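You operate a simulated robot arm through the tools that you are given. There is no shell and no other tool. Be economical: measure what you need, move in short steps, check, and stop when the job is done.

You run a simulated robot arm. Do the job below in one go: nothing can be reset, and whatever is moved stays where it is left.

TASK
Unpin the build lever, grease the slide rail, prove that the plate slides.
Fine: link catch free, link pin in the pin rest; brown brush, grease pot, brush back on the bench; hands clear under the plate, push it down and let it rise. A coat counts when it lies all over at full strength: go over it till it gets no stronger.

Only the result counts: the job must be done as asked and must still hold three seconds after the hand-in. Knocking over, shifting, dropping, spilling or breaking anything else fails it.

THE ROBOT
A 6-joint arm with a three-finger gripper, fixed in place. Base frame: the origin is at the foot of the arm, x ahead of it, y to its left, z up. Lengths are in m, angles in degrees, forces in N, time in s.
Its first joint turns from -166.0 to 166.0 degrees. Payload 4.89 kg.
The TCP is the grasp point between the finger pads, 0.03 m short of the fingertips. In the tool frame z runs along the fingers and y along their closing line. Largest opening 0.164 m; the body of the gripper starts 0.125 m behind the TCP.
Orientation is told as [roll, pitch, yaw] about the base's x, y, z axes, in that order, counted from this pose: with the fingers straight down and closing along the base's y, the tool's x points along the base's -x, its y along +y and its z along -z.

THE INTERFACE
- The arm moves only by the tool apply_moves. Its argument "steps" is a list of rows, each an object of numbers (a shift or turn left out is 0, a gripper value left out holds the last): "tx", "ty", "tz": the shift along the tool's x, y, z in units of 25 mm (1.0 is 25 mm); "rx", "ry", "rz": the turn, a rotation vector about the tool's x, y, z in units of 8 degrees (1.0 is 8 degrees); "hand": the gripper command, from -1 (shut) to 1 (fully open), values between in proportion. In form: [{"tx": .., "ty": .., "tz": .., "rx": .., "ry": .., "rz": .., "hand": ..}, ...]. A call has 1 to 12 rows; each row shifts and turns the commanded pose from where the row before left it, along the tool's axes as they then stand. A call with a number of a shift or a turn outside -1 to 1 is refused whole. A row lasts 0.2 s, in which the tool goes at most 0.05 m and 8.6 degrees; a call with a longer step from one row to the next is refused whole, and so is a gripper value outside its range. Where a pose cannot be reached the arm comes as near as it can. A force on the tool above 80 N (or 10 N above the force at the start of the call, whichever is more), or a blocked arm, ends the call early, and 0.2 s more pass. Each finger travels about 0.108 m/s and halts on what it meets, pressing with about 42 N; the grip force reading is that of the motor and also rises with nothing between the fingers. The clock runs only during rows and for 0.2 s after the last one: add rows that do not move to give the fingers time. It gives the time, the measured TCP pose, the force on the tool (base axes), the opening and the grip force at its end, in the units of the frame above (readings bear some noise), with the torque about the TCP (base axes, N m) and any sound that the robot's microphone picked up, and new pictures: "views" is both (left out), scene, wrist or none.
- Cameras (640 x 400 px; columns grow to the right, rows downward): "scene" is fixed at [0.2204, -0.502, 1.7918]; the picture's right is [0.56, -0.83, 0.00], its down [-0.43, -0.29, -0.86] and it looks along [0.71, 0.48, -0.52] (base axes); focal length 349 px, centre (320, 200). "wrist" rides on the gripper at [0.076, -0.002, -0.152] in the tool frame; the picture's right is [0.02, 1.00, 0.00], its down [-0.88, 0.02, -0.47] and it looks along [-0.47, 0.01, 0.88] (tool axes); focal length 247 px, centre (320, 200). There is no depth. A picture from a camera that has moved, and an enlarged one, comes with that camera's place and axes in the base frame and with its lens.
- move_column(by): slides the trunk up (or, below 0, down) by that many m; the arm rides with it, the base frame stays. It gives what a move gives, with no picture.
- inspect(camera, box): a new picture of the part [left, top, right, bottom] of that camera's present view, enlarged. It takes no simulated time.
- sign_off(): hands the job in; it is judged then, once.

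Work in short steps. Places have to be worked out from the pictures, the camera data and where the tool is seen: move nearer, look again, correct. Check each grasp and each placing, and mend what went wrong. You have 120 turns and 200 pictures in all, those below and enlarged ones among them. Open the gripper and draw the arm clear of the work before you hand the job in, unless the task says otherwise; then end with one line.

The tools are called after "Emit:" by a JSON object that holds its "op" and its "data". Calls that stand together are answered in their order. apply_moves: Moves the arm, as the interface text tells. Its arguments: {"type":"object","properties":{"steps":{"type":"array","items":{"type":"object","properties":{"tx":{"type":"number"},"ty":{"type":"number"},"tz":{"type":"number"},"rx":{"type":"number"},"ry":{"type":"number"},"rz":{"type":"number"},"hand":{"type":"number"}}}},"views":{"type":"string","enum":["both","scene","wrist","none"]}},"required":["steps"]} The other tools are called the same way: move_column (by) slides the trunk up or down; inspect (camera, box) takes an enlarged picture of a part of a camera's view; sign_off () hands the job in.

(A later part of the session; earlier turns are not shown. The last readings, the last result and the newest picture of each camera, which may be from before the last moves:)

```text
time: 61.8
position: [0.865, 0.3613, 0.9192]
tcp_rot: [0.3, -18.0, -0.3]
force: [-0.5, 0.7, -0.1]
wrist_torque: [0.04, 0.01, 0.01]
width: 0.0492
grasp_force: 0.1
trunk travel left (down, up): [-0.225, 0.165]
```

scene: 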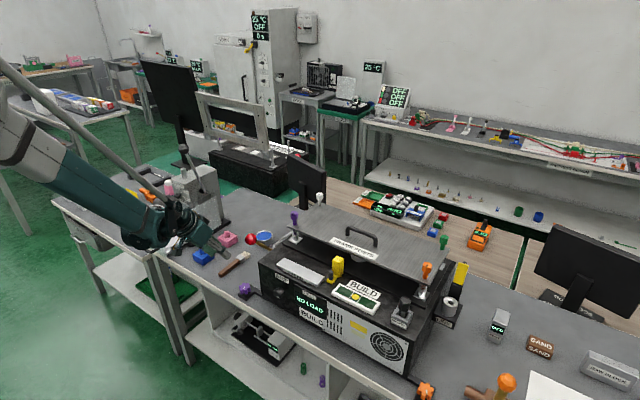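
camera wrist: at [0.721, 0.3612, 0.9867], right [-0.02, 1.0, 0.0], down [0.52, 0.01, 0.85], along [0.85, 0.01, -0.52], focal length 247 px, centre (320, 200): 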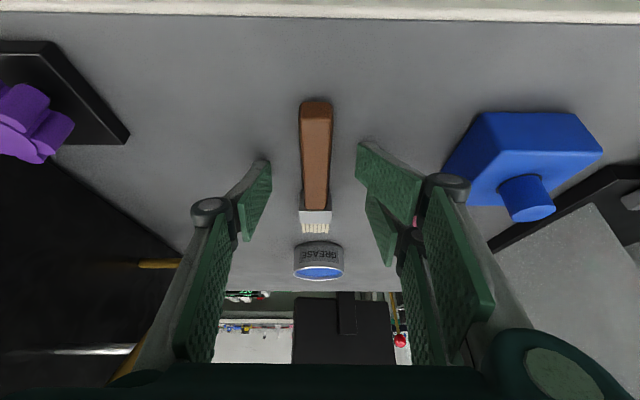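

Descend 28 mm vertically in small steps.

Emit:
{"op": "apply_moves", "data": {"steps": [{"tx": 0.15, "tz": 0.46}, {"tx": 0.1, "tz": 0.31}, {"tx": 0.06, "tz": 0.2}, {"tx": 0.04, "tz": 0.1}], "views": "none"}}

Emit:
{"op": "inspect", "data": {"camera": "wrist", "box": [250, 100, 390, 220]}}

```text
time: 62.8
position: [0.8657, 0.3617, 0.8939]
tcp_rot: [0.5, -18.3, -0.3]
force: [27.0, 21.7, 68.2]
wrist_torque: [2.84, 0.41, -1.14]
width: 0.0634
grasp_force: 14.5
trunk travel left (down, up): [-0.225, 0.165]
```

```text
3.33 times, centred on (320, 160) of wrist
camera zoom: at [0.7438, 0.3599, 1.015], right [-0.02, 1.0, 0.0], down [0.69, 0.01, 0.73], along [0.73, 0.01, -0.69], focal length 823 px, centre (320, 333)
```

zoom: 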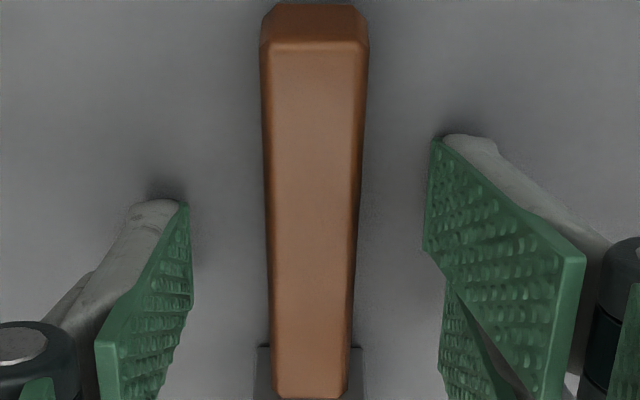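

I ease up 6 mm and close on the handle.

Emit:
{"op": "apply_moves", "data": {"steps": [{"tx": -0.07, "tz": -0.23}, {"hand": -0.6}, {"hand": -0.8}, {"hand": -1}, {}, {}], "views": "none"}}

Emit:
{"op": "inspect", "data": {"camera": "wrist", "box": [250, 100, 390, 220]}}

Emit:
{"op": "inspect", "data": {"camera": "scene", "box": [210, 230, 280, 290]}}

```text
time: 64.2
position: [0.8646, 0.3602, 0.897]
tcp_rot: [0.3, -18.1, -0.3]
force: [0.0, -1.9, 2.3]
wrist_torque: [-0.03, 0.12, 0.03]
width: 0.0189
grasp_force: 42.3
trunk travel left (down, up): [-0.225, 0.165]
```

```text
3.33 times, centred on (320, 160) of wrist
camera zoom: at [0.7439, 0.3583, 1.0183], right [-0.02, 1.0, 0.0], down [0.69, 0.01, 0.72], along [0.72, 0.01, -0.69], focal length 823 px, centre (320, 333)
```

zoom: 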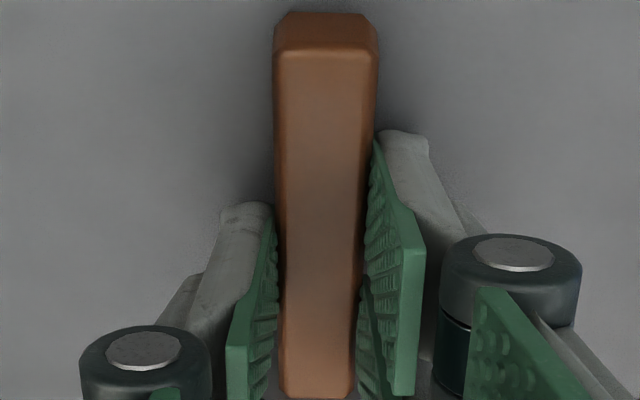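

```text
6.67 times, centred on (245, 260) of scene
camera zoom: at [0.2204, -0.502, 1.7918], right [0.56, -0.83, 0.0], down [-0.43, -0.29, -0.86], along [0.71, 0.48, -0.52], focal length 2329 px, centre (820, -200)
```

zoom: 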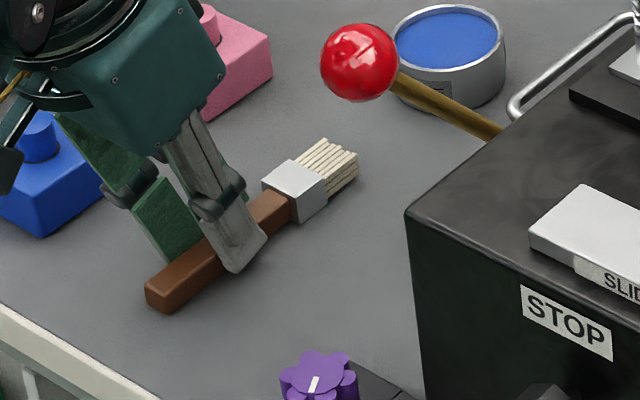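

Firm grip on the handle (19 mm). I lift straight up and check how the brush hangs.

Emit:
{"op": "apply_moves", "data": {"steps": [{"tx": -0.15, "tz": -0.47}, {"tx": -0.31, "tz": -0.95}, {"tx": -0.31, "tz": -0.95}, {"tx": -0.31, "tz": -0.95}, {"tx": -0.31, "tz": -0.95}], "views": "both"}}

Emit:
{"op": "inspect", "data": {"camera": "scene", "box": [200, 190, 300, 290]}}

```text
time: 65.4
position: [0.8653, 0.3601, 1.0103]
tcp_rot: [0.3, -18.2, -0.2]
force: [0.5, 0.4, -0.6]
wrist_torque: [-0.01, 0.05, -0.01]
width: 0.0189
grasp_force: 42.3
trunk travel left (down, up): [-0.225, 0.165]
camera wrist: at [0.7447, 0.3585, 1.1315], right [-0.02, 1.0, 0.0], down [0.69, 0.01, 0.72], along [0.72, 0.01, -0.69], focal length 247 px, centre (320, 200)
```

scene: 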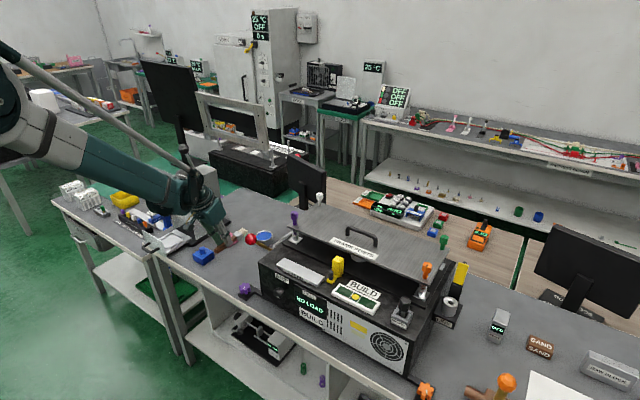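
wrist: 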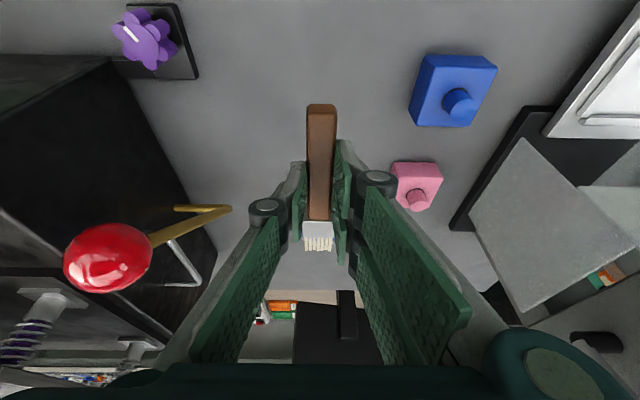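

```text
4.00 times, centred on (250, 240) of scene
camera zoom: at [0.2204, -0.502, 1.7918], right [0.56, -0.83, 0.0], down [-0.43, -0.29, -0.86], along [0.71, 0.48, -0.52], focal length 1397 px, centre (600, 40)
```

zoom: 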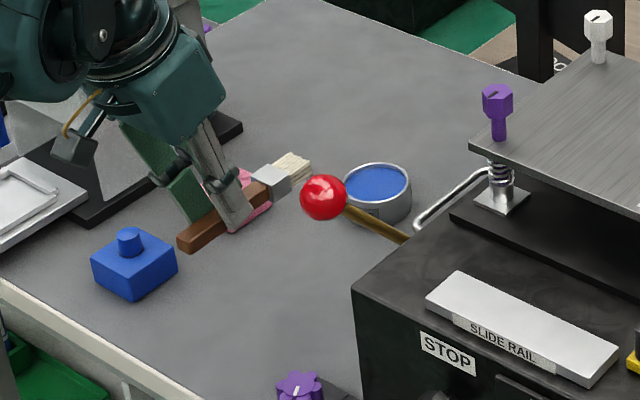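

The brush is held horizontally; tip ≈ 125 mm ahead of and 35 mm below TCP. I tilt the tool back so the brush points ~38° down.

Emit:
{"op": "apply_moves", "data": {"steps": [{"ry": 0.95}, {"ry": 0.95}, {"ry": 0.95}, {"ry": 0.95}, {"ry": 0.95}, {}], "views": "both"}}

Emit:
{"op": "inspect", "data": {"camera": "scene", "box": [200, 190, 300, 290]}}

```text
time: 66.8
position: [0.8647, 0.3594, 1.0102]
tcp_rot: [0.3, 19.9, -0.1]
force: [0.8, 0.8, -0.6]
wrist_torque: [-0.01, 0.13, 0.03]
width: 0.0189
grasp_force: 42.6
trunk travel left (down, up): [-0.225, 0.165]
camera wrist: at [0.8447, 0.3573, 1.1792], right [-0.02, 1.0, 0.01], down [0.99, 0.02, 0.14], along [0.14, 0.01, -0.99], focal length 247 px, centre (320, 200)
```

scene: 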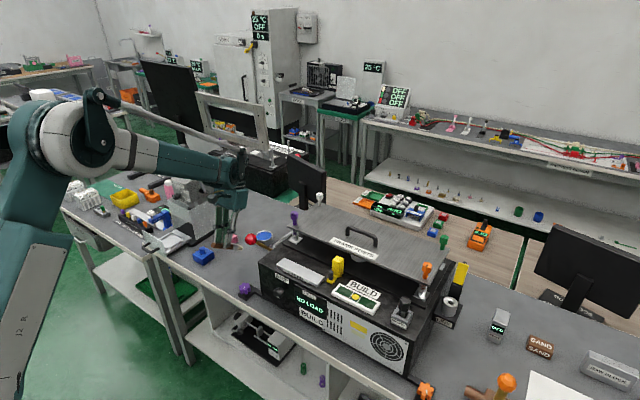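
wrist: 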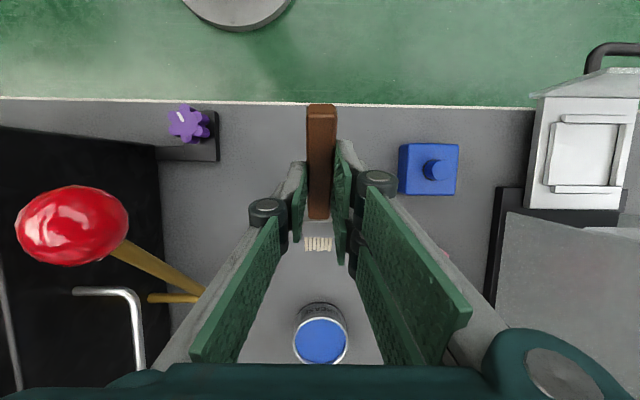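

```text
4.00 times, centred on (250, 240) of scene
camera zoom: at [0.2204, -0.502, 1.7918], right [0.56, -0.83, 0.0], down [-0.43, -0.29, -0.86], along [0.71, 0.48, -0.52], focal length 1397 px, centre (600, 40)
```

zoom: 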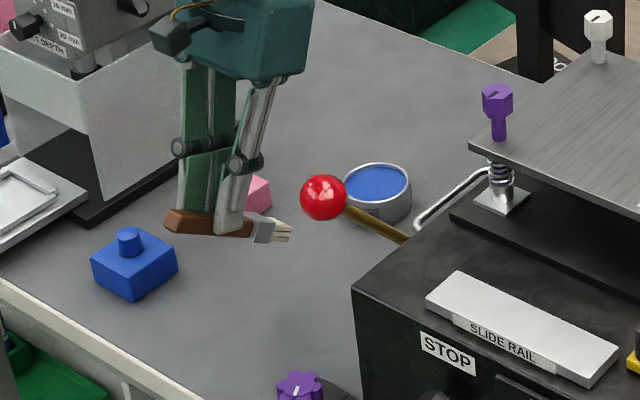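

Pot centre measured at (1.074, 0.364); bristle tip at ≈(0.939, 0.359, 0.905). I move the tip over the pot, slightly raised.

Emit:
{"op": "apply_moves", "data": {"steps": [{"tx": -0.79, "tz": -0.43, "ty": 0.03}, {"tx": -0.79, "tz": -0.43, "ty": 0.03}, {"tx": -0.79, "tz": -0.43, "ty": 0.03}, {"tx": -0.79, "tz": -0.43, "ty": 0.03}, {"tx": -0.79, "tz": -0.43, "ty": 0.03}, {"tx": -0.79, "tz": -0.43, "ty": 0.03}], "views": "wrist"}}

Emit:
{"op": "inspect", "data": {"camera": "wrist", "box": [250, 180, 390, 300]}}

Emit:
{"op": "inspect", "data": {"camera": "scene", "box": [220, 200, 300, 270]}}

```text
time: 68.2
position: [0.9988, 0.3649, 1.0303]
tcp_rot: [0.2, 19.8, 0.0]
force: [-0.8, 0.3, 0.8]
wrist_torque: [0.04, -0.13, -0.01]
width: 0.0189
grasp_force: 41.8
trunk travel left (down, up): [-0.225, 0.165]
camera wrist: at [0.9782, 0.3623, 1.2005], right [-0.02, 1.0, 0.01], down [0.99, 0.02, 0.15], along [0.14, 0.01, -0.99], focal length 247 px, centre (320, 200)
```

wrist: 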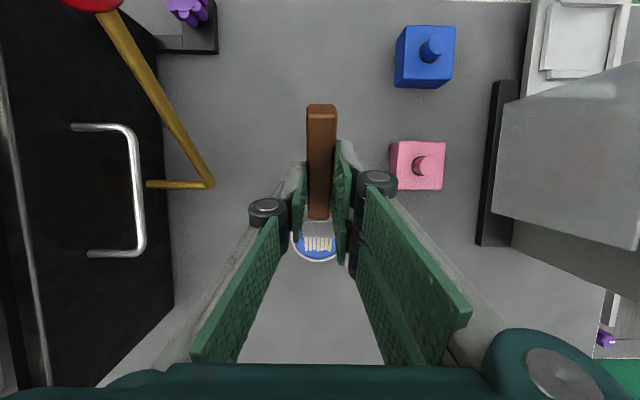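

```text
3.33 times, centred on (320, 240) of wrist
camera zoom: at [0.9782, 0.3623, 1.2005], right [-0.02, 1.0, 0.01], down [0.99, 0.02, 0.15], along [0.14, 0.01, -0.99], focal length 823 px, centre (320, 67)
```

zoom: 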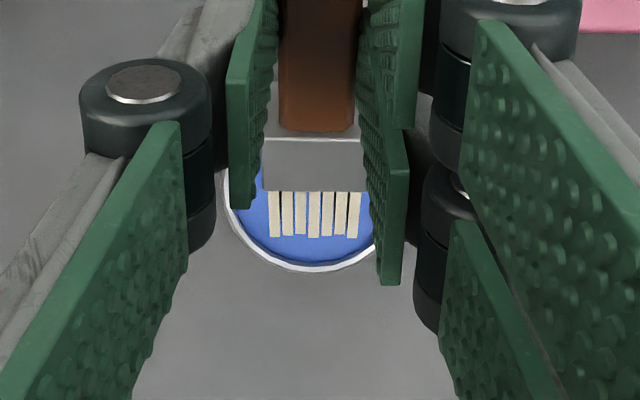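

```text
5.71 times, centred on (260, 235) of scene
camera zoom: at [0.2204, -0.502, 1.7918], right [0.56, -0.83, 0.0], down [-0.43, -0.29, -0.86], along [0.71, 0.48, -0.52], focal length 1996 px, centre (663, 0)
```

zoom: 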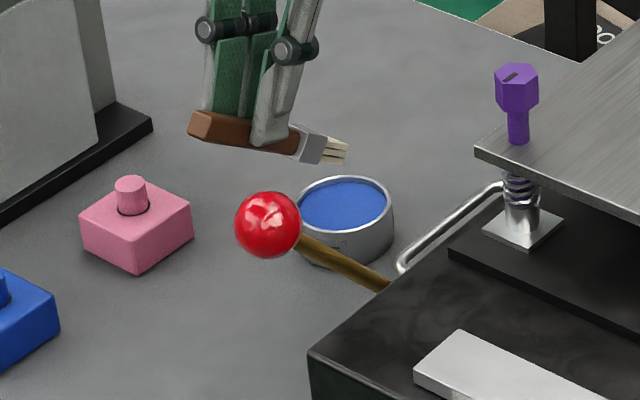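

The bristles are above the pot. I descend with a slight forward shift to dip them in the grease.

Emit:
{"op": "apply_moves", "data": {"steps": [{"tx": -0.35, "tz": 0.55}, {"tx": -0.25, "tz": 0.45}, {"tx": -0.2, "tz": 0.35}], "views": "wrist"}}

Emit:
{"op": "inspect", "data": {"camera": "wrist", "box": [280, 200, 360, 270]}}

Emit:
{"op": "inspect", "data": {"camera": "scene", "box": [240, 205, 290, 255]}}

```text
time: 69.0
position: [1.0061, 0.3625, 0.9914]
tcp_rot: [0.2, 19.9, 0.0]
force: [0.7, 0.3, 0.0]
wrist_torque: [0.03, -0.01, 0.03]
width: 0.0191
grasp_force: 42.7
trunk travel left (down, up): [-0.225, 0.165]
camera wrist: at [0.9851, 0.3621, 1.1613], right [-0.02, 1.0, 0.01], down [0.99, 0.02, 0.14], along [0.14, 0.02, -0.99], focal length 247 px, centre (320, 200)
```

wrist: 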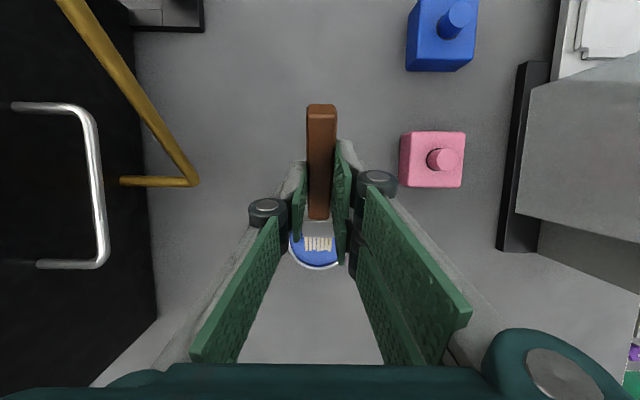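

```text
5.71 times, centred on (320, 235) of wrist
camera zoom: at [0.9851, 0.3621, 1.1613], right [-0.02, 1.0, 0.01], down [0.99, 0.02, 0.14], along [0.14, 0.02, -0.99], focal length 1411 px, centre (320, 0)
```

zoom: 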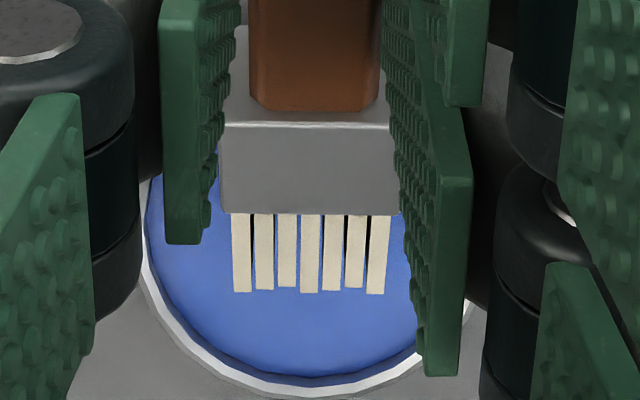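

```text
8.00 times, centred on (265, 230) of scene
camera zoom: at [0.2204, -0.502, 1.7918], right [0.56, -0.83, 0.0], down [-0.43, -0.29, -0.86], along [0.71, 0.48, -0.52], focal length 2795 px, centre (760, -40)
```

zoom: 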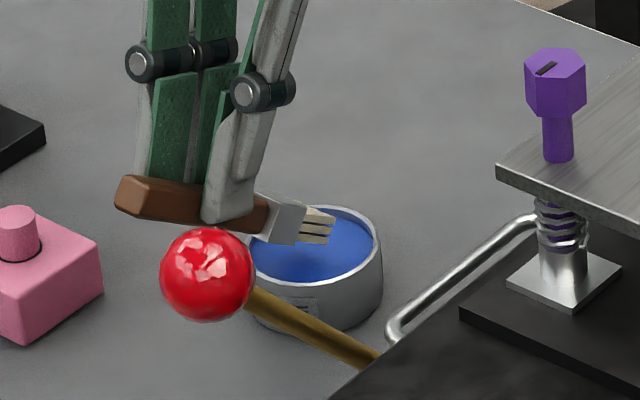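

Still slightly above the surface. I go down 16 mm more.

Emit:
{"op": "apply_moves", "data": {"steps": [{"tx": -0.11, "tz": 0.3}, {"tx": -0.11, "tz": 0.3}, {}], "views": "none"}}

Emit:
{"op": "inspect", "data": {"camera": "wrist", "box": [280, 200, 360, 270]}}

Emit:
{"op": "inspect", "data": {"camera": "scene", "box": [240, 205, 290, 255]}}

```text
time: 69.8
position: [1.0058, 0.365, 0.9767]
tcp_rot: [0.3, 19.9, 0.0]
force: [-2.8, 0.6, 18.3]
wrist_torque: [-0.02, -0.92, 0.01]
width: 0.0187
grasp_force: 42.0
trunk travel left (down, up): [-0.225, 0.165]
```

```text
5.71 times, centred on (320, 235) of wrist
camera zoom: at [0.984, 0.3619, 1.1467], right [-0.02, 1.0, 0.01], down [0.99, 0.02, 0.15], along [0.15, 0.02, -0.99], focal length 1411 px, centre (320, 0)
```

zoom: 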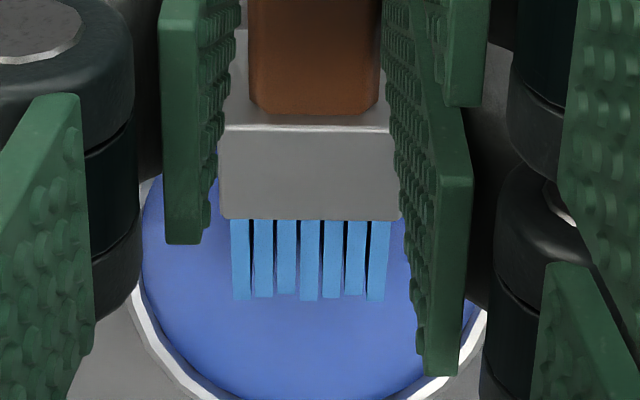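

```text
8.00 times, centred on (265, 230) of scene
camera zoom: at [0.2204, -0.502, 1.7918], right [0.56, -0.83, 0.0], down [-0.43, -0.29, -0.86], along [0.71, 0.48, -0.52], focal length 2795 px, centre (760, -40)
```

zoom: 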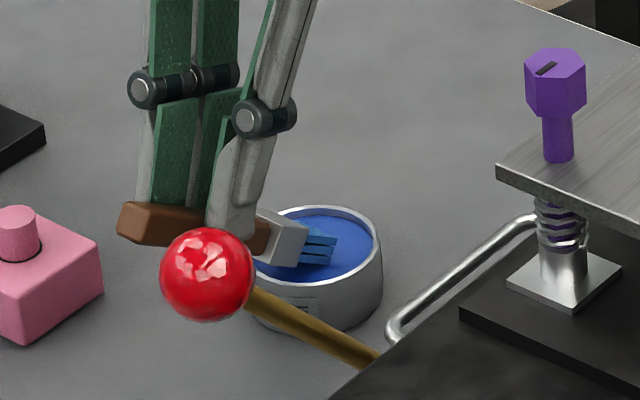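

The bristles turned blue: loaded. I lift straight out.

Emit:
{"op": "apply_moves", "data": {"steps": [{"tx": 0.17, "tz": -0.47}, {"tx": 0.34, "tz": -0.94}, {"tx": 0.34, "tz": -0.94}, {"tx": 0.34, "tz": -0.94}, {"tx": 0.34, "tz": -0.94}, {"tx": 0.34, "tz": -0.94}, {"tx": 0.34, "tz": -0.94}, {"tx": 0.34, "tz": -0.94}], "views": "wrist"}}

Emit:
{"op": "inspect", "data": {"camera": "scene", "box": [220, 170, 300, 260]}}

```text
time: 71.6
position: [1.0048, 0.3643, 1.1626]
tcp_rot: [0.3, 20.0, 0.0]
force: [0.2, 0.2, 0.0]
wrist_torque: [-0.02, 0.04, -0.02]
width: 0.0189
grasp_force: 42.1
trunk travel left (down, up): [-0.225, 0.165]
camera wrist: at [0.985, 0.3611, 1.3324], right [-0.02, 1.0, 0.01], down [0.99, 0.02, 0.14], along [0.14, 0.01, -0.99], focal length 247 px, centre (320, 200)
```

wrist: 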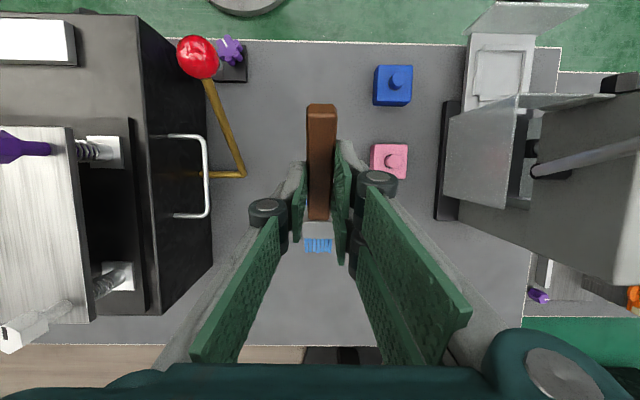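

```text
4.44 times, centred on (260, 215) of scene
camera zoom: at [0.2204, -0.502, 1.7918], right [0.56, -0.83, 0.0], down [-0.43, -0.29, -0.86], along [0.71, 0.48, -0.52], focal length 1552 px, centre (587, 133)
```

zoom: 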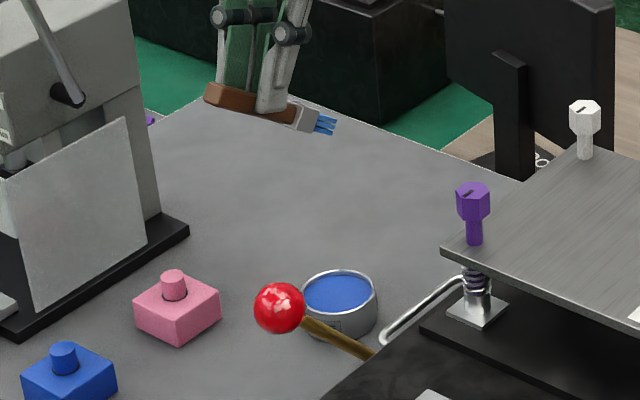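

Loaded brush lifted. Rail measured: x 0.837–0.884, y −0.068–0.095, z ≈1.035. I draw back toward the base and then across to the rail's +y end.

Emit:
{"op": "apply_moves", "data": {"steps": [{"tx": 0.95, "tz": 0.26}, {"tx": 0.95, "tz": 0.26}, {"tx": 0.95, "tz": 0.26}, {"tx": 0.95, "tz": 0.26}, {"tx": 0.95, "tz": 0.26}, {"tx": 0.95, "tz": 0.26}, {"tx": 0.95, "tz": 0.26}, {"tx": 0.95, "tz": 0.26}, {"tx": 0.95, "tz": 0.26}, {"tx": 0.95, "tz": 0.26}], "views": "none"}}

Emit:
{"op": "apply_moves", "data": {"steps": [{"ty": -1}, {"ty": -1}, {"ty": -1}, {"ty": -1}, {"ty": -1}, {"ty": -1}, {"ty": -1}, {"ty": -1}, {"ty": -1}, {"ty": -1}, {"ty": -1}, {}], "views": "wrist"}}

Emit:
{"op": "inspect", "data": {"camera": "scene", "box": [230, 210, 350, 310]}}

```text
time: 73.8
position: [0.7615, 0.3641, 1.1846]
tcp_rot: [0.3, 19.9, 0.0]
force: [0.5, 0.5, -0.3]
wrist_torque: [0.02, 0.12, -0.03]
width: 0.019
grasp_force: 41.9
trunk travel left (down, up): [-0.225, 0.165]
```

```text
time: 76.4
position: [0.7594, 0.0887, 1.1801]
tcp_rot: [0.3, 19.9, 0.0]
force: [0.4, -0.6, -0.1]
wrist_torque: [0.06, 0.03, 0.0]
width: 0.0187
grasp_force: 41.9
trunk travel left (down, up): [-0.225, 0.165]
camera wrist: at [0.7385, 0.0861, 1.3517], right [-0.02, 1.0, 0.01], down [0.99, 0.02, 0.14], along [0.14, 0.02, -0.99], focal length 247 px, centre (320, 200)
```

wrist: 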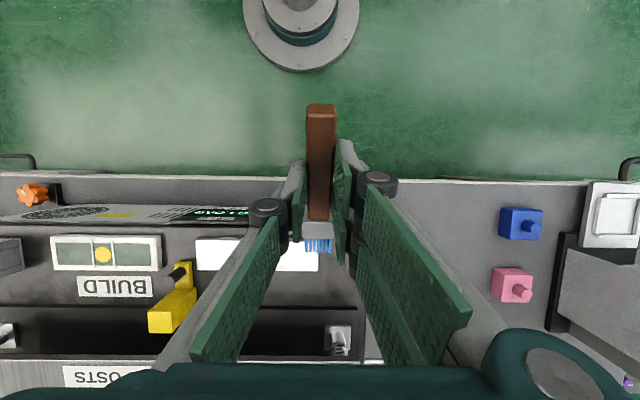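

```text
4.00 times, centred on (290, 260) of scene
camera zoom: at [0.2204, -0.502, 1.7918], right [0.56, -0.83, 0.0], down [-0.43, -0.29, -0.86], along [0.71, 0.48, -0.52], focal length 1397 px, centre (440, -40)
```

zoom: 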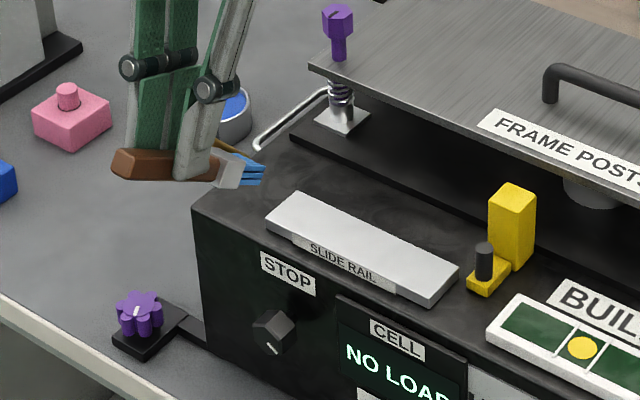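

The bristle tip is near (0.833, 0.089, 1.075). I descend onto the rail's +y end gently, watching for contact.

Emit:
{"op": "apply_moves", "data": {"steps": [{"tx": -0.43, "tz": 0.48, "ty": -0.32}, {"tx": -0.43, "tz": 0.48}, {"tx": -0.04, "tz": 0.11}, {"tx": -0.04, "tz": 0.11}], "views": "none"}}

Emit:
{"op": "inspect", "data": {"camera": "scene", "box": [260, 220, 330, 290]}}

```text
time: 77.4
position: [0.7721, 0.0826, 1.1461]
tcp_rot: [0.3, 19.8, 0.0]
force: [-0.5, -0.9, -0.8]
wrist_torque: [0.01, 0.05, 0.0]
width: 0.0188
grasp_force: 42.3
trunk travel left (down, up): [-0.225, 0.165]
```

```text
5.71 times, centred on (295, 255) of scene
camera zoom: at [0.2204, -0.502, 1.7918], right [0.56, -0.83, 0.0], down [-0.43, -0.29, -0.86], along [0.71, 0.48, -0.52], focal length 1996 px, centre (463, -114)
```

zoom: 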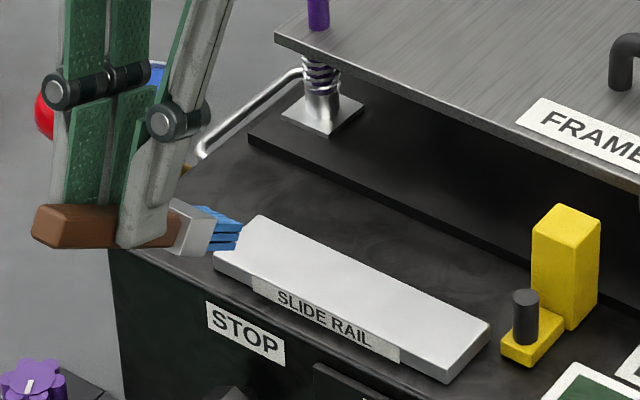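

Not yet in contact. I lower in 4 mm steps.

Emit:
{"op": "apply_moves", "data": {"steps": [{"tx": -0.055, "tz": 0.15}, {"tx": -0.055, "tz": 0.15}, {"tx": -0.055, "tz": 0.15}], "views": "none"}}

Emit:
{"op": "inspect", "data": {"camera": "scene", "box": [260, 220, 330, 290]}}

```text
time: 78.2
position: [0.7713, 0.0829, 1.1333]
tcp_rot: [0.3, 20.0, 0.0]
force: [-0.1, -0.7, -1.1]
wrist_torque: [0.07, 0.01, 0.0]
width: 0.0186
grasp_force: 41.8
trunk travel left (down, up): [-0.225, 0.165]
```

```text
5.71 times, centred on (295, 255) of scene
camera zoom: at [0.2204, -0.502, 1.7918], right [0.56, -0.83, 0.0], down [-0.43, -0.29, -0.86], along [0.71, 0.48, -0.52], focal length 1996 px, centre (463, -114)
```

zoom: 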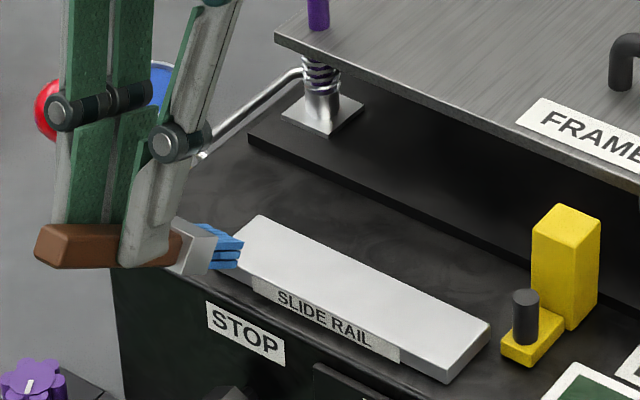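

No force yet though visually close; I use the wrist view to check where the bristles are relative to the rail.

Emit:
{"op": "inspect", "data": {"camera": "wrist", "box": [240, 190, 380, 290]}}

```text
4.00 times, centred on (310, 240) of wrist
camera zoom: at [0.7509, 0.0789, 1.3031], right [-0.02, 1.0, 0.01], down [0.99, 0.02, 0.14], along [0.14, 0.02, -0.99], focal length 988 px, centre (360, 40)
```

zoom: 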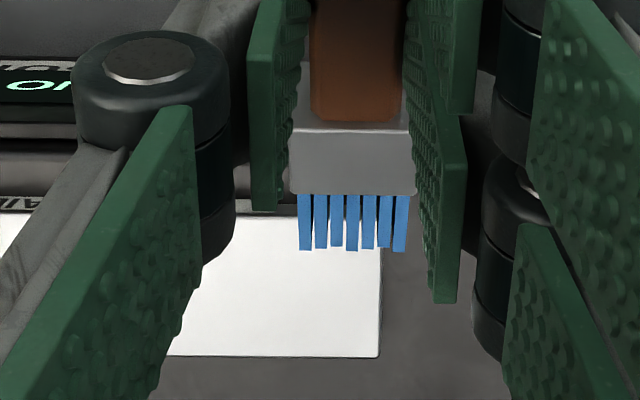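

From above, the tip is over the rail (13 mm from its front edge). I continue down until contact.

Emit:
{"op": "apply_moves", "data": {"steps": [{"tx": -0.04, "tz": 0.11}, {"tx": -0.04, "tz": 0.11}, {"tx": -0.04, "tz": 0.11}], "views": "none"}}

Emit:
{"op": "inspect", "data": {"camera": "scene", "box": [260, 220, 330, 290]}}

```text
time: 79.0
position: [0.7725, 0.0819, 1.1248]
tcp_rot: [0.3, 20.0, 0.1]
force: [2.7, -0.1, 11.2]
wrist_torque: [-0.03, -0.89, -0.01]
width: 0.0188
grasp_force: 42.0
trunk travel left (down, up): [-0.225, 0.165]
```

```text
5.71 times, centred on (295, 255) of scene
camera zoom: at [0.2204, -0.502, 1.7918], right [0.56, -0.83, 0.0], down [-0.43, -0.29, -0.86], along [0.71, 0.48, -0.52], focal length 1996 px, centre (463, -114)
```

zoom: 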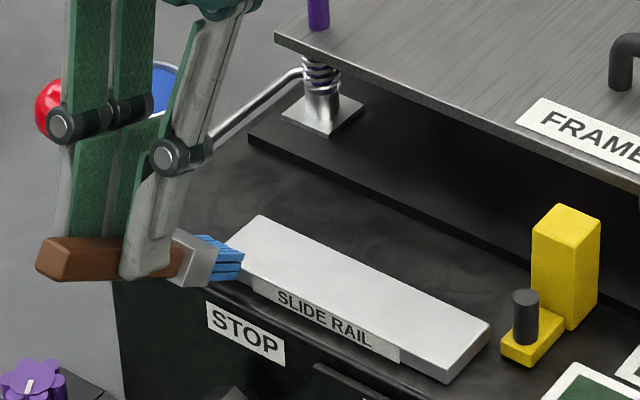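

Contact at 11 N. I stroke toward +x across the rail and check the mark.

Emit:
{"op": "apply_moves", "data": {"steps": [{"tx": -0.38, "tz": -0.14}, {"tx": -0.38, "tz": -0.14}, {"tx": -0.38, "tz": -0.14}, {"ty": -0.5}, {"ty": -0.5}], "views": "none"}}

Emit:
{"op": "inspect", "data": {"camera": "scene", "box": [260, 220, 330, 290]}}

```text
time: 80.2
position: [0.8006, 0.056, 1.1263]
tcp_rot: [0.4, 19.8, -0.2]
force: [-16.1, 3.5, 18.3]
wrist_torque: [0.07, 0.63, -0.02]
width: 0.0189
grasp_force: 42.0
trunk travel left (down, up): [-0.225, 0.165]
```

```text
5.71 times, centred on (295, 255) of scene
camera zoom: at [0.2204, -0.502, 1.7918], right [0.56, -0.83, 0.0], down [-0.43, -0.29, -0.86], along [0.71, 0.48, -0.52], focal length 1996 px, centre (463, -114)
```

zoom: 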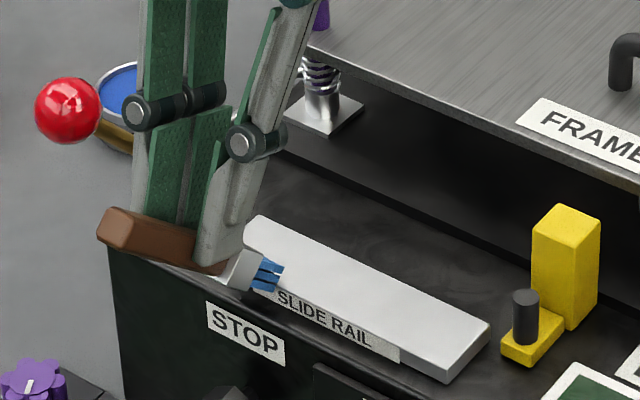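

Force is along -x, so something is pushing the rail's front. I check the wrist view.

Emit:
{"op": "inspect", "data": {"camera": "wrist", "box": [240, 190, 380, 290]}}

Emit:
{"op": "inspect", "data": {"camera": "scene", "box": [275, 255, 310, 285]}}

```text
4.00 times, centred on (310, 240) of wrist
camera zoom: at [0.7792, 0.0542, 1.2955], right [-0.02, 1.0, 0.01], down [0.99, 0.02, 0.15], along [0.15, 0.01, -0.99], focal length 988 px, centre (360, 40)
```

zoom: 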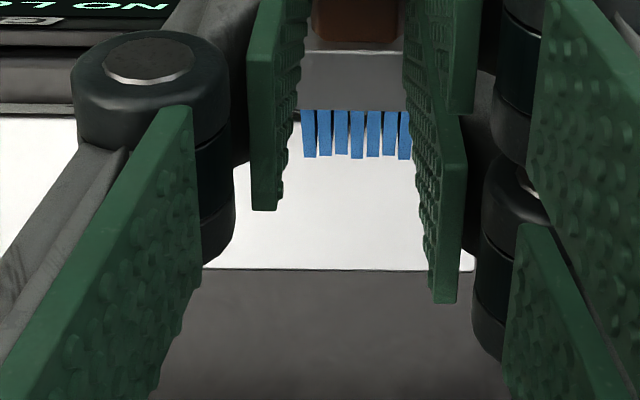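

```text
13.33 times, centred on (292, 270) of scene
camera zoom: at [0.2204, -0.502, 1.7918], right [0.56, -0.83, 0.0], down [-0.43, -0.29, -0.86], along [0.71, 0.48, -0.52], focal length 4658 px, centre (687, -733)
```

zoom: 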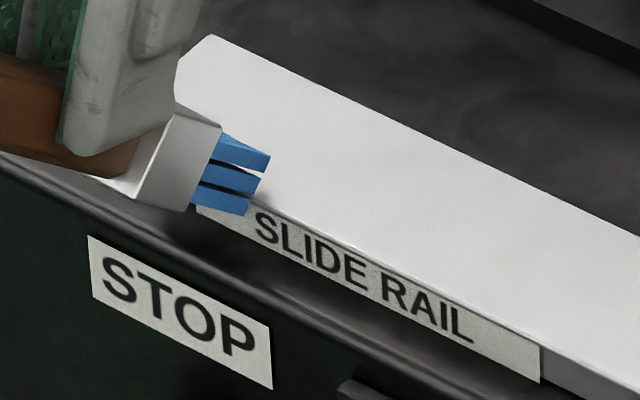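

The ferrule/lower bristle edge caught the rail's front, pushing the brush back ~25 mm in the grip (still firmly held). I raise, advance so the lower bristle edge is over the rail's middle, and lower again.

Emit:
{"op": "apply_moves", "data": {"steps": [{"tx": 0.27, "tz": -0.75}, {"tx": -0.42, "tz": -0.15}, {"tx": -0.42, "tz": -0.15}, {"tx": -0.1, "tz": 0.28}, {"tx": -0.1, "tz": 0.28}], "views": "none"}}

Emit:
{"op": "inspect", "data": {"camera": "wrist", "box": [240, 190, 380, 290]}}

Emit:
{"op": "inspect", "data": {"camera": "scene", "box": [265, 240, 320, 285]}}

```text
time: 81.4
position: [0.8232, 0.0568, 1.1298]
tcp_rot: [0.3, 19.9, 0.0]
force: [-0.2, 0.0, 0.5]
wrist_torque: [-0.01, -0.01, 0.01]
width: 0.0189
grasp_force: 41.9
trunk travel left (down, up): [-0.225, 0.165]
```

```text
4.00 times, centred on (310, 240) of wrist
camera zoom: at [0.8035, 0.0535, 1.2994], right [-0.02, 1.0, 0.01], down [0.99, 0.02, 0.14], along [0.14, 0.01, -0.99], focal length 988 px, centre (360, 40)
```

zoom: 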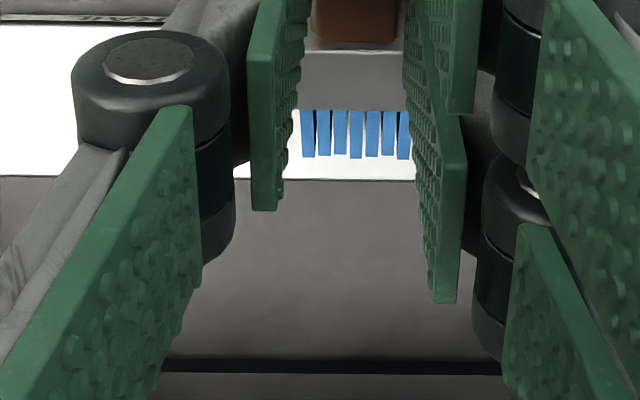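

```text
8.89 times, centred on (292, 262) of scene
camera zoom: at [0.2204, -0.502, 1.7918], right [0.56, -0.83, 0.0], down [-0.43, -0.29, -0.86], along [0.71, 0.48, -0.52], focal length 3105 px, centre (564, -356)
```

zoom: 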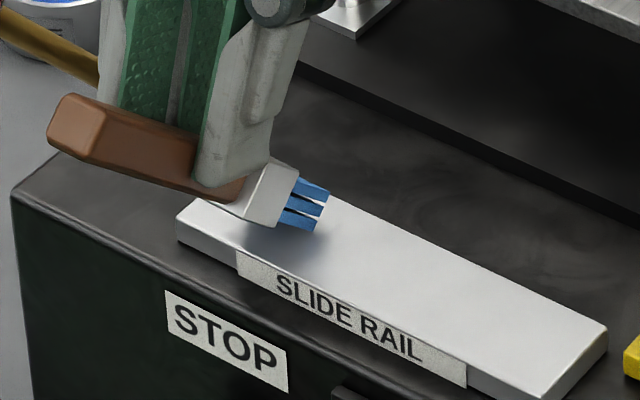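

Brush is now above the rail (shadow beneath). I lower to contact.

Emit:
{"op": "apply_moves", "data": {"steps": [{"tx": 0.1, "tz": 0.2}, {"tx": -0.04, "tz": 0.11}, {"tx": -0.04, "tz": 0.11}, {"tx": -0.04, "tz": 0.11}], "views": "none"}}

Emit:
{"op": "inspect", "data": {"camera": "scene", "box": [265, 240, 320, 285]}}

```text
time: 82.4
position: [0.8157, 0.0574, 1.1213]
tcp_rot: [0.4, 19.9, 0.0]
force: [-19.7, 5.0, 74.8]
wrist_torque: [1.14, -1.5, 0.46]
width: 0.019
grasp_force: 42.0
trunk travel left (down, up): [-0.225, 0.165]
```

```text
8.89 times, centred on (292, 262) of scene
camera zoom: at [0.2204, -0.502, 1.7918], right [0.56, -0.83, 0.0], down [-0.43, -0.29, -0.86], along [0.71, 0.48, -0.52], focal length 3105 px, centre (564, -356)
```

zoom: 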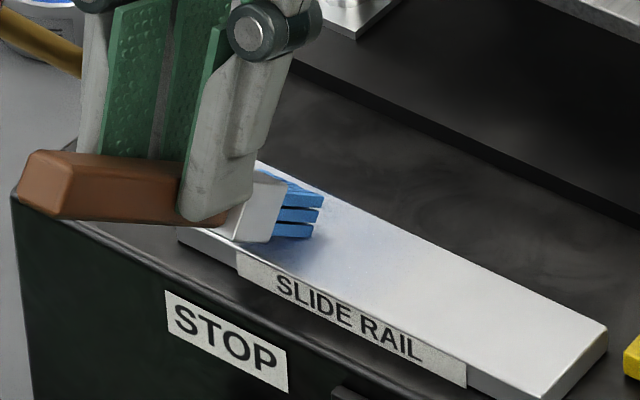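

Contact laid a pale blue tint. I ease 5 mm to lighten pressure and stroke along the rail toward -y.

Emit:
{"op": "apply_moves", "data": {"steps": [{"tx": 0.07, "tz": -0.19}, {"ty": -0.5}, {"ty": -0.5}, {"ty": -0.5}, {"ty": -0.5}], "views": "none"}}

Emit:
{"op": "inspect", "data": {"camera": "scene", "box": [260, 235, 340, 300]}}

```text
time: 83.6
position: [0.8197, 0.0061, 1.1222]
tcp_rot: [0.3, 19.9, -0.2]
force: [0.0, 2.8, 18.3]
wrist_torque: [0.48, -0.78, 0.16]
width: 0.0189
grasp_force: 41.7
trunk travel left (down, up): [-0.225, 0.165]
```

```text
6.15 times, centred on (300, 268) of scene
camera zoom: at [0.2204, -0.502, 1.7918], right [0.56, -0.83, 0.0], down [-0.43, -0.29, -0.86], along [0.71, 0.48, -0.52], focal length 2150 px, centre (443, -215)
```

zoom: 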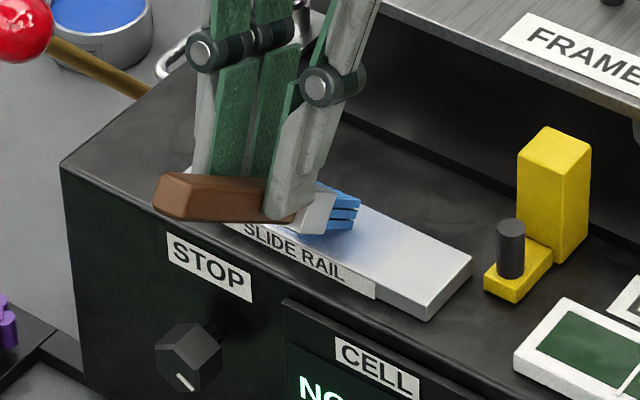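

The tint follows. I continue to the -y end, then shift toward the front edge and stroke back.

Emit:
{"op": "apply_moves", "data": {"steps": [{"ty": -0.5}, {"ty": -0.5}, {"ty": -0.5}, {"ty": -0.5}, {"ty": -0.4}, {"tx": 0.38, "tz": 0.14}, {"ty": 0.8}, {"ty": 0.8}, {"ty": 0.8}, {"ty": 0.8}, {"ty": 0.8}, {"ty": 0.8}], "views": "none"}}

Emit:
{"op": "inspect", "data": {"camera": "scene", "box": [260, 235, 340, 300]}}

```text
time: 86.2
position: [0.8108, 0.0672, 1.1226]
tcp_rot: [0.3, 19.9, 0.0]
force: [-0.6, 3.0, 8.3]
wrist_torque: [0.36, -0.3, 0.06]
width: 0.0193
grasp_force: 42.1
trunk travel left (down, up): [-0.225, 0.165]
```

```text
6.15 times, centred on (300, 268) of scene
camera zoom: at [0.2204, -0.502, 1.7918], right [0.56, -0.83, 0.0], down [-0.43, -0.29, -0.86], along [0.71, 0.48, -0.52], focal length 2150 px, centre (443, -215)
```

zoom: 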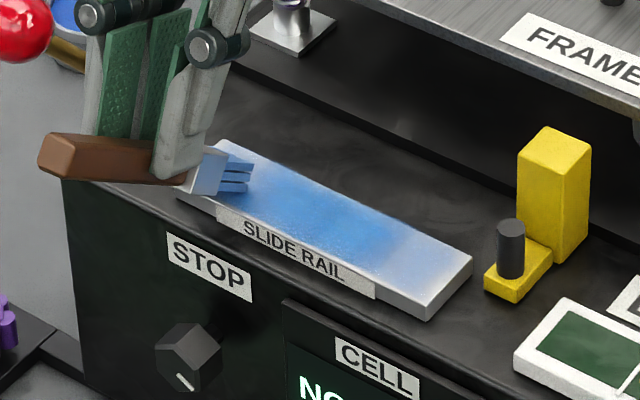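

The coat is building, weaker at both ends. I work the +y end, then go along again to the -y end with extra strokes there.

Emit:
{"op": "apply_moves", "data": {"steps": [{"ty": 0.7}, {"tx": -0.38, "tz": -0.14}, {"tx": 0.38, "tz": 0.14}, {"ty": -0.6}, {"tx": -0.38, "tz": -0.14}, {"ty": 0.6}, {"ty": -0.8}, {"ty": -0.8}, {"ty": -0.8}, {"ty": -0.8}, {"ty": -0.8}, {"ty": -0.8}], "views": "none"}}

Emit:
{"op": "apply_moves", "data": {"steps": [{"ty": -0.8}, {"tx": 0.38, "tz": 0.14}, {"tx": -0.38, "tz": -0.14}, {"ty": 0.6}, {"tx": 0.38, "tz": 0.14}, {"ty": -0.6}, {"ty": 0.8}, {"ty": 0.8}, {"ty": 0.8}, {"ty": 0.8}, {"ty": 0.8}, {"ty": 0.8}], "views": "none"}}

Emit:
{"op": "inspect", "data": {"camera": "scene", "box": [260, 235, 340, 300]}}

```text
time: 88.8
position: [0.8189, -0.0368, 1.1215]
tcp_rot: [0.3, 19.9, -0.1]
force: [-0.6, -0.1, 18.9]
wrist_torque: [0.2, -0.77, 0.0]
width: 0.0186
grasp_force: 41.9
trunk travel left (down, up): [-0.225, 0.165]
```

```text
time: 91.4
position: [0.8085, 0.0635, 1.122]
tcp_rot: [0.4, 19.9, 0.0]
force: [0.9, 1.7, 12.1]
wrist_torque: [0.31, -0.5, 0.04]
width: 0.0189
grasp_force: 41.4
trunk travel left (down, up): [-0.225, 0.165]
```

```text
6.15 times, centred on (300, 268) of scene
camera zoom: at [0.2204, -0.502, 1.7918], right [0.56, -0.83, 0.0], down [-0.43, -0.29, -0.86], along [0.71, 0.48, -0.52], focal length 2150 px, centre (443, -215)
```

zoom: 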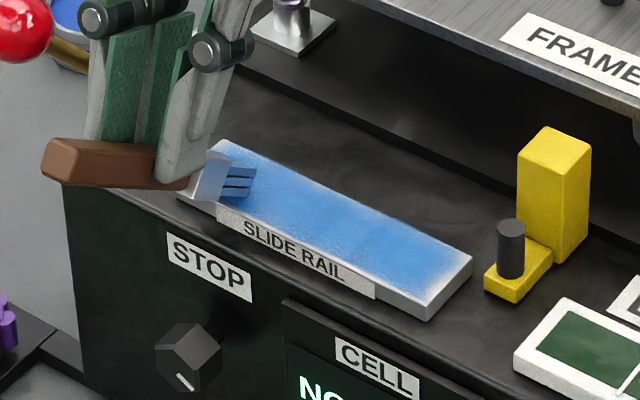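

Nearly full. I do perimeter passes: front lane then back lane, with end dwell.

Emit:
{"op": "apply_moves", "data": {"steps": [{"ty": 0.8}, {"tx": 0.3, "tz": 0.11}, {"ty": -0.9}, {"ty": -0.9}, {"ty": -0.9}, {"ty": -0.9}, {"ty": -0.9}, {"ty": -0.9}, {"ty": -0.4}, {"tx": -0.5, "tz": -0.18}, {"tx": -0.5, "tz": -0.18}, {"tx": -0.1, "tz": -0.03}], "views": "none"}}

Emit:
{"op": "apply_moves", "data": {"steps": [{"tx": 0.4, "tz": 0.15}, {"tx": -0.4, "tz": -0.15}, {"ty": 0.9}, {"ty": 0.9}, {"ty": 0.9}, {"ty": 0.9}, {"ty": 0.9}, {"ty": 0.9}, {"ty": 0.4}, {"tx": 0.5, "tz": 0.18}, {"tx": -0.5, "tz": -0.18}, {"tx": 0.6, "tz": 0.22}], "views": "none"}}

Emit:
{"op": "apply_moves", "data": {"steps": [{"tx": 0.27, "tz": -0.75}, {"tx": 0.34, "tz": -0.94}, {"tx": 0.34, "tz": -0.94}, {"tx": 1, "tz": -0.2}, {"tx": 1, "tz": -0.2}], "views": "wrist"}}

Emit:
{"op": "inspect", "data": {"camera": "scene", "box": [260, 225, 340, 300]}}

```text
time: 94.0
position: [0.8309, -0.0614, 1.1221]
tcp_rot: [0.3, 19.9, -0.1]
force: [-7.9, -0.7, 28.5]
wrist_torque: [0.17, -0.58, 0.0]
width: 0.0192
grasp_force: 41.9
trunk travel left (down, up): [-0.225, 0.165]
```

```text
time: 96.6
position: [0.8152, 0.0841, 1.123]
tcp_rot: [0.4, 19.9, -0.1]
force: [0.4, -0.3, 10.8]
wrist_torque: [0.1, -0.52, 0.04]
width: 0.0191
grasp_force: 41.5
trunk travel left (down, up): [-0.225, 0.165]
```

```text
time: 97.8
position: [0.7725, 0.084, 1.2168]
tcp_rot: [0.3, 19.9, -0.1]
force: [1.2, 1.3, -1.3]
wrist_torque: [-0.03, 0.17, 0.02]
width: 0.019
grasp_force: 41.8
trunk travel left (down, up): [-0.225, 0.165]
camera wrist: at [0.7516, 0.0812, 1.3876], right [-0.02, 1.0, 0.01], down [0.99, 0.02, 0.14], along [0.14, 0.02, -0.99], focal length 247 px, centre (320, 200)
```

wrist: 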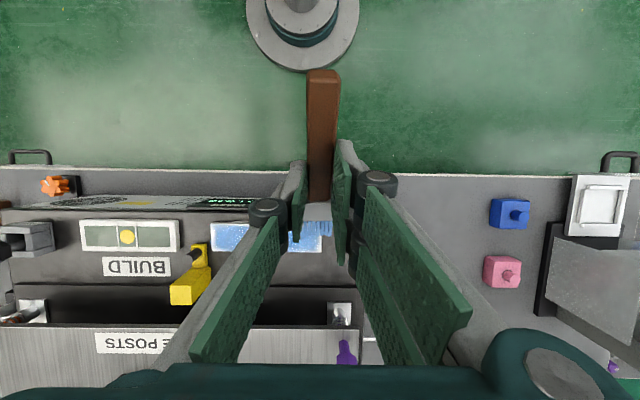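

```text
5.33 times, centred on (300, 262) of scene
camera zoom: at [0.2204, -0.502, 1.7918], right [0.56, -0.83, 0.0], down [-0.43, -0.29, -0.86], along [0.71, 0.48, -0.52], focal length 1863 px, centre (427, -133)
```

zoom: 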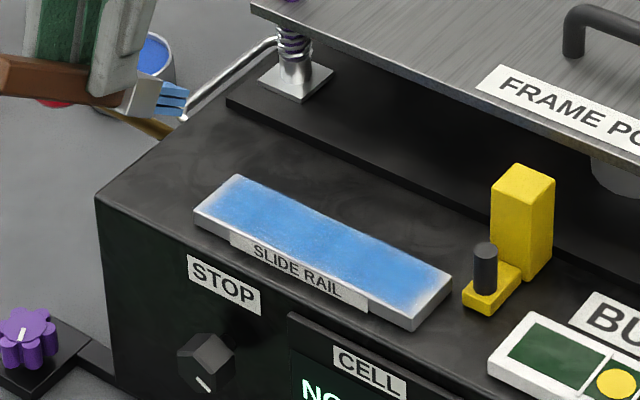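

I look closely at the coat's edges.

Emit:
{"op": "inspect", "data": {"camera": "scene", "box": [280, 254, 322, 292]}}

```text
10.53 times, centred on (301, 273) of scene
camera zoom: at [0.2204, -0.502, 1.7918], right [0.56, -0.83, 0.0], down [-0.43, -0.29, -0.86], along [0.71, 0.48, -0.52], focal length 3677 px, centre (520, -568)
```

zoom: 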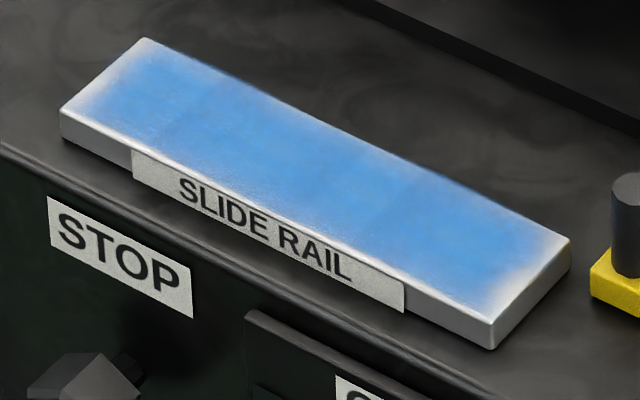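

The edges are still paler. I return for dedicated edge passes, starting at the +y end.

Emit:
{"op": "apply_moves", "data": {"steps": [{"tx": -0.63, "tz": -0.23, "ty": 0.3}, {"tx": -0.63, "tz": -0.23}, {"tx": -0.33, "tz": 0.89}, {"tx": -0.33, "tz": 0.89}, {"tx": -0.33, "tz": 0.89}, {"tx": -0.2, "tz": 0.55}, {"tx": -0.13, "tz": 0.36}, {}], "views": "none"}}

Emit:
{"op": "apply_moves", "data": {"steps": [{"tx": -0.5, "tz": -0.18}, {"tx": -0.5, "tz": -0.18}, {"tx": 0.6, "tz": 0.22}, {"tx": 0.6, "tz": 0.22}, {"tx": -0.6, "tz": -0.22}, {"tx": 0.6, "tz": 0.22}, {"ty": -0.8}, {"ty": -0.8}, {"ty": -0.8}, {"ty": -0.8}, {"ty": -0.8}, {"ty": -0.8}], "views": "none"}}

Emit:
{"op": "inspect", "data": {"camera": "scene", "box": [275, 240, 330, 292]}}

```text
time: 99.6
position: [0.8057, 0.0914, 1.1227]
tcp_rot: [0.2, 19.9, 0.0]
force: [0.3, 0.4, -0.7]
wrist_torque: [0.01, 0.02, -0.01]
width: 0.0189
grasp_force: 42.1
trunk travel left (down, up): [-0.225, 0.165]
```

```text
time: 102.2
position: [0.8001, -0.0297, 1.1224]
tcp_rot: [0.2, 19.9, -0.1]
force: [-0.3, -2.8, 10.3]
wrist_torque: [-0.17, -0.41, -0.14]
width: 0.0188
grasp_force: 42.3
trunk travel left (down, up): [-0.225, 0.165]
```

```text
7.69 times, centred on (302, 266) of scene
camera zoom: at [0.2204, -0.502, 1.7918], right [0.56, -0.83, 0.0], down [-0.43, -0.29, -0.86], along [0.71, 0.48, -0.52], focal length 2687 px, centre (455, -308)
```

zoom: 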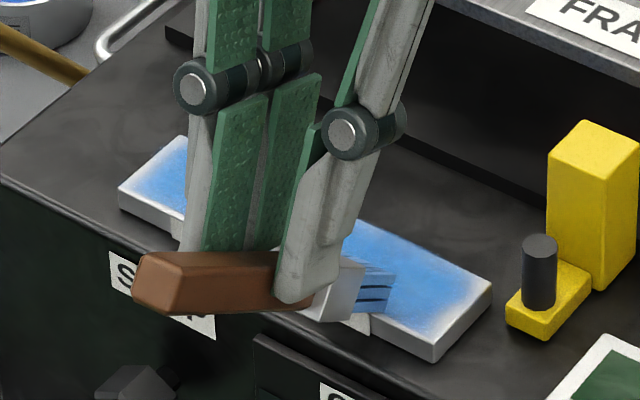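

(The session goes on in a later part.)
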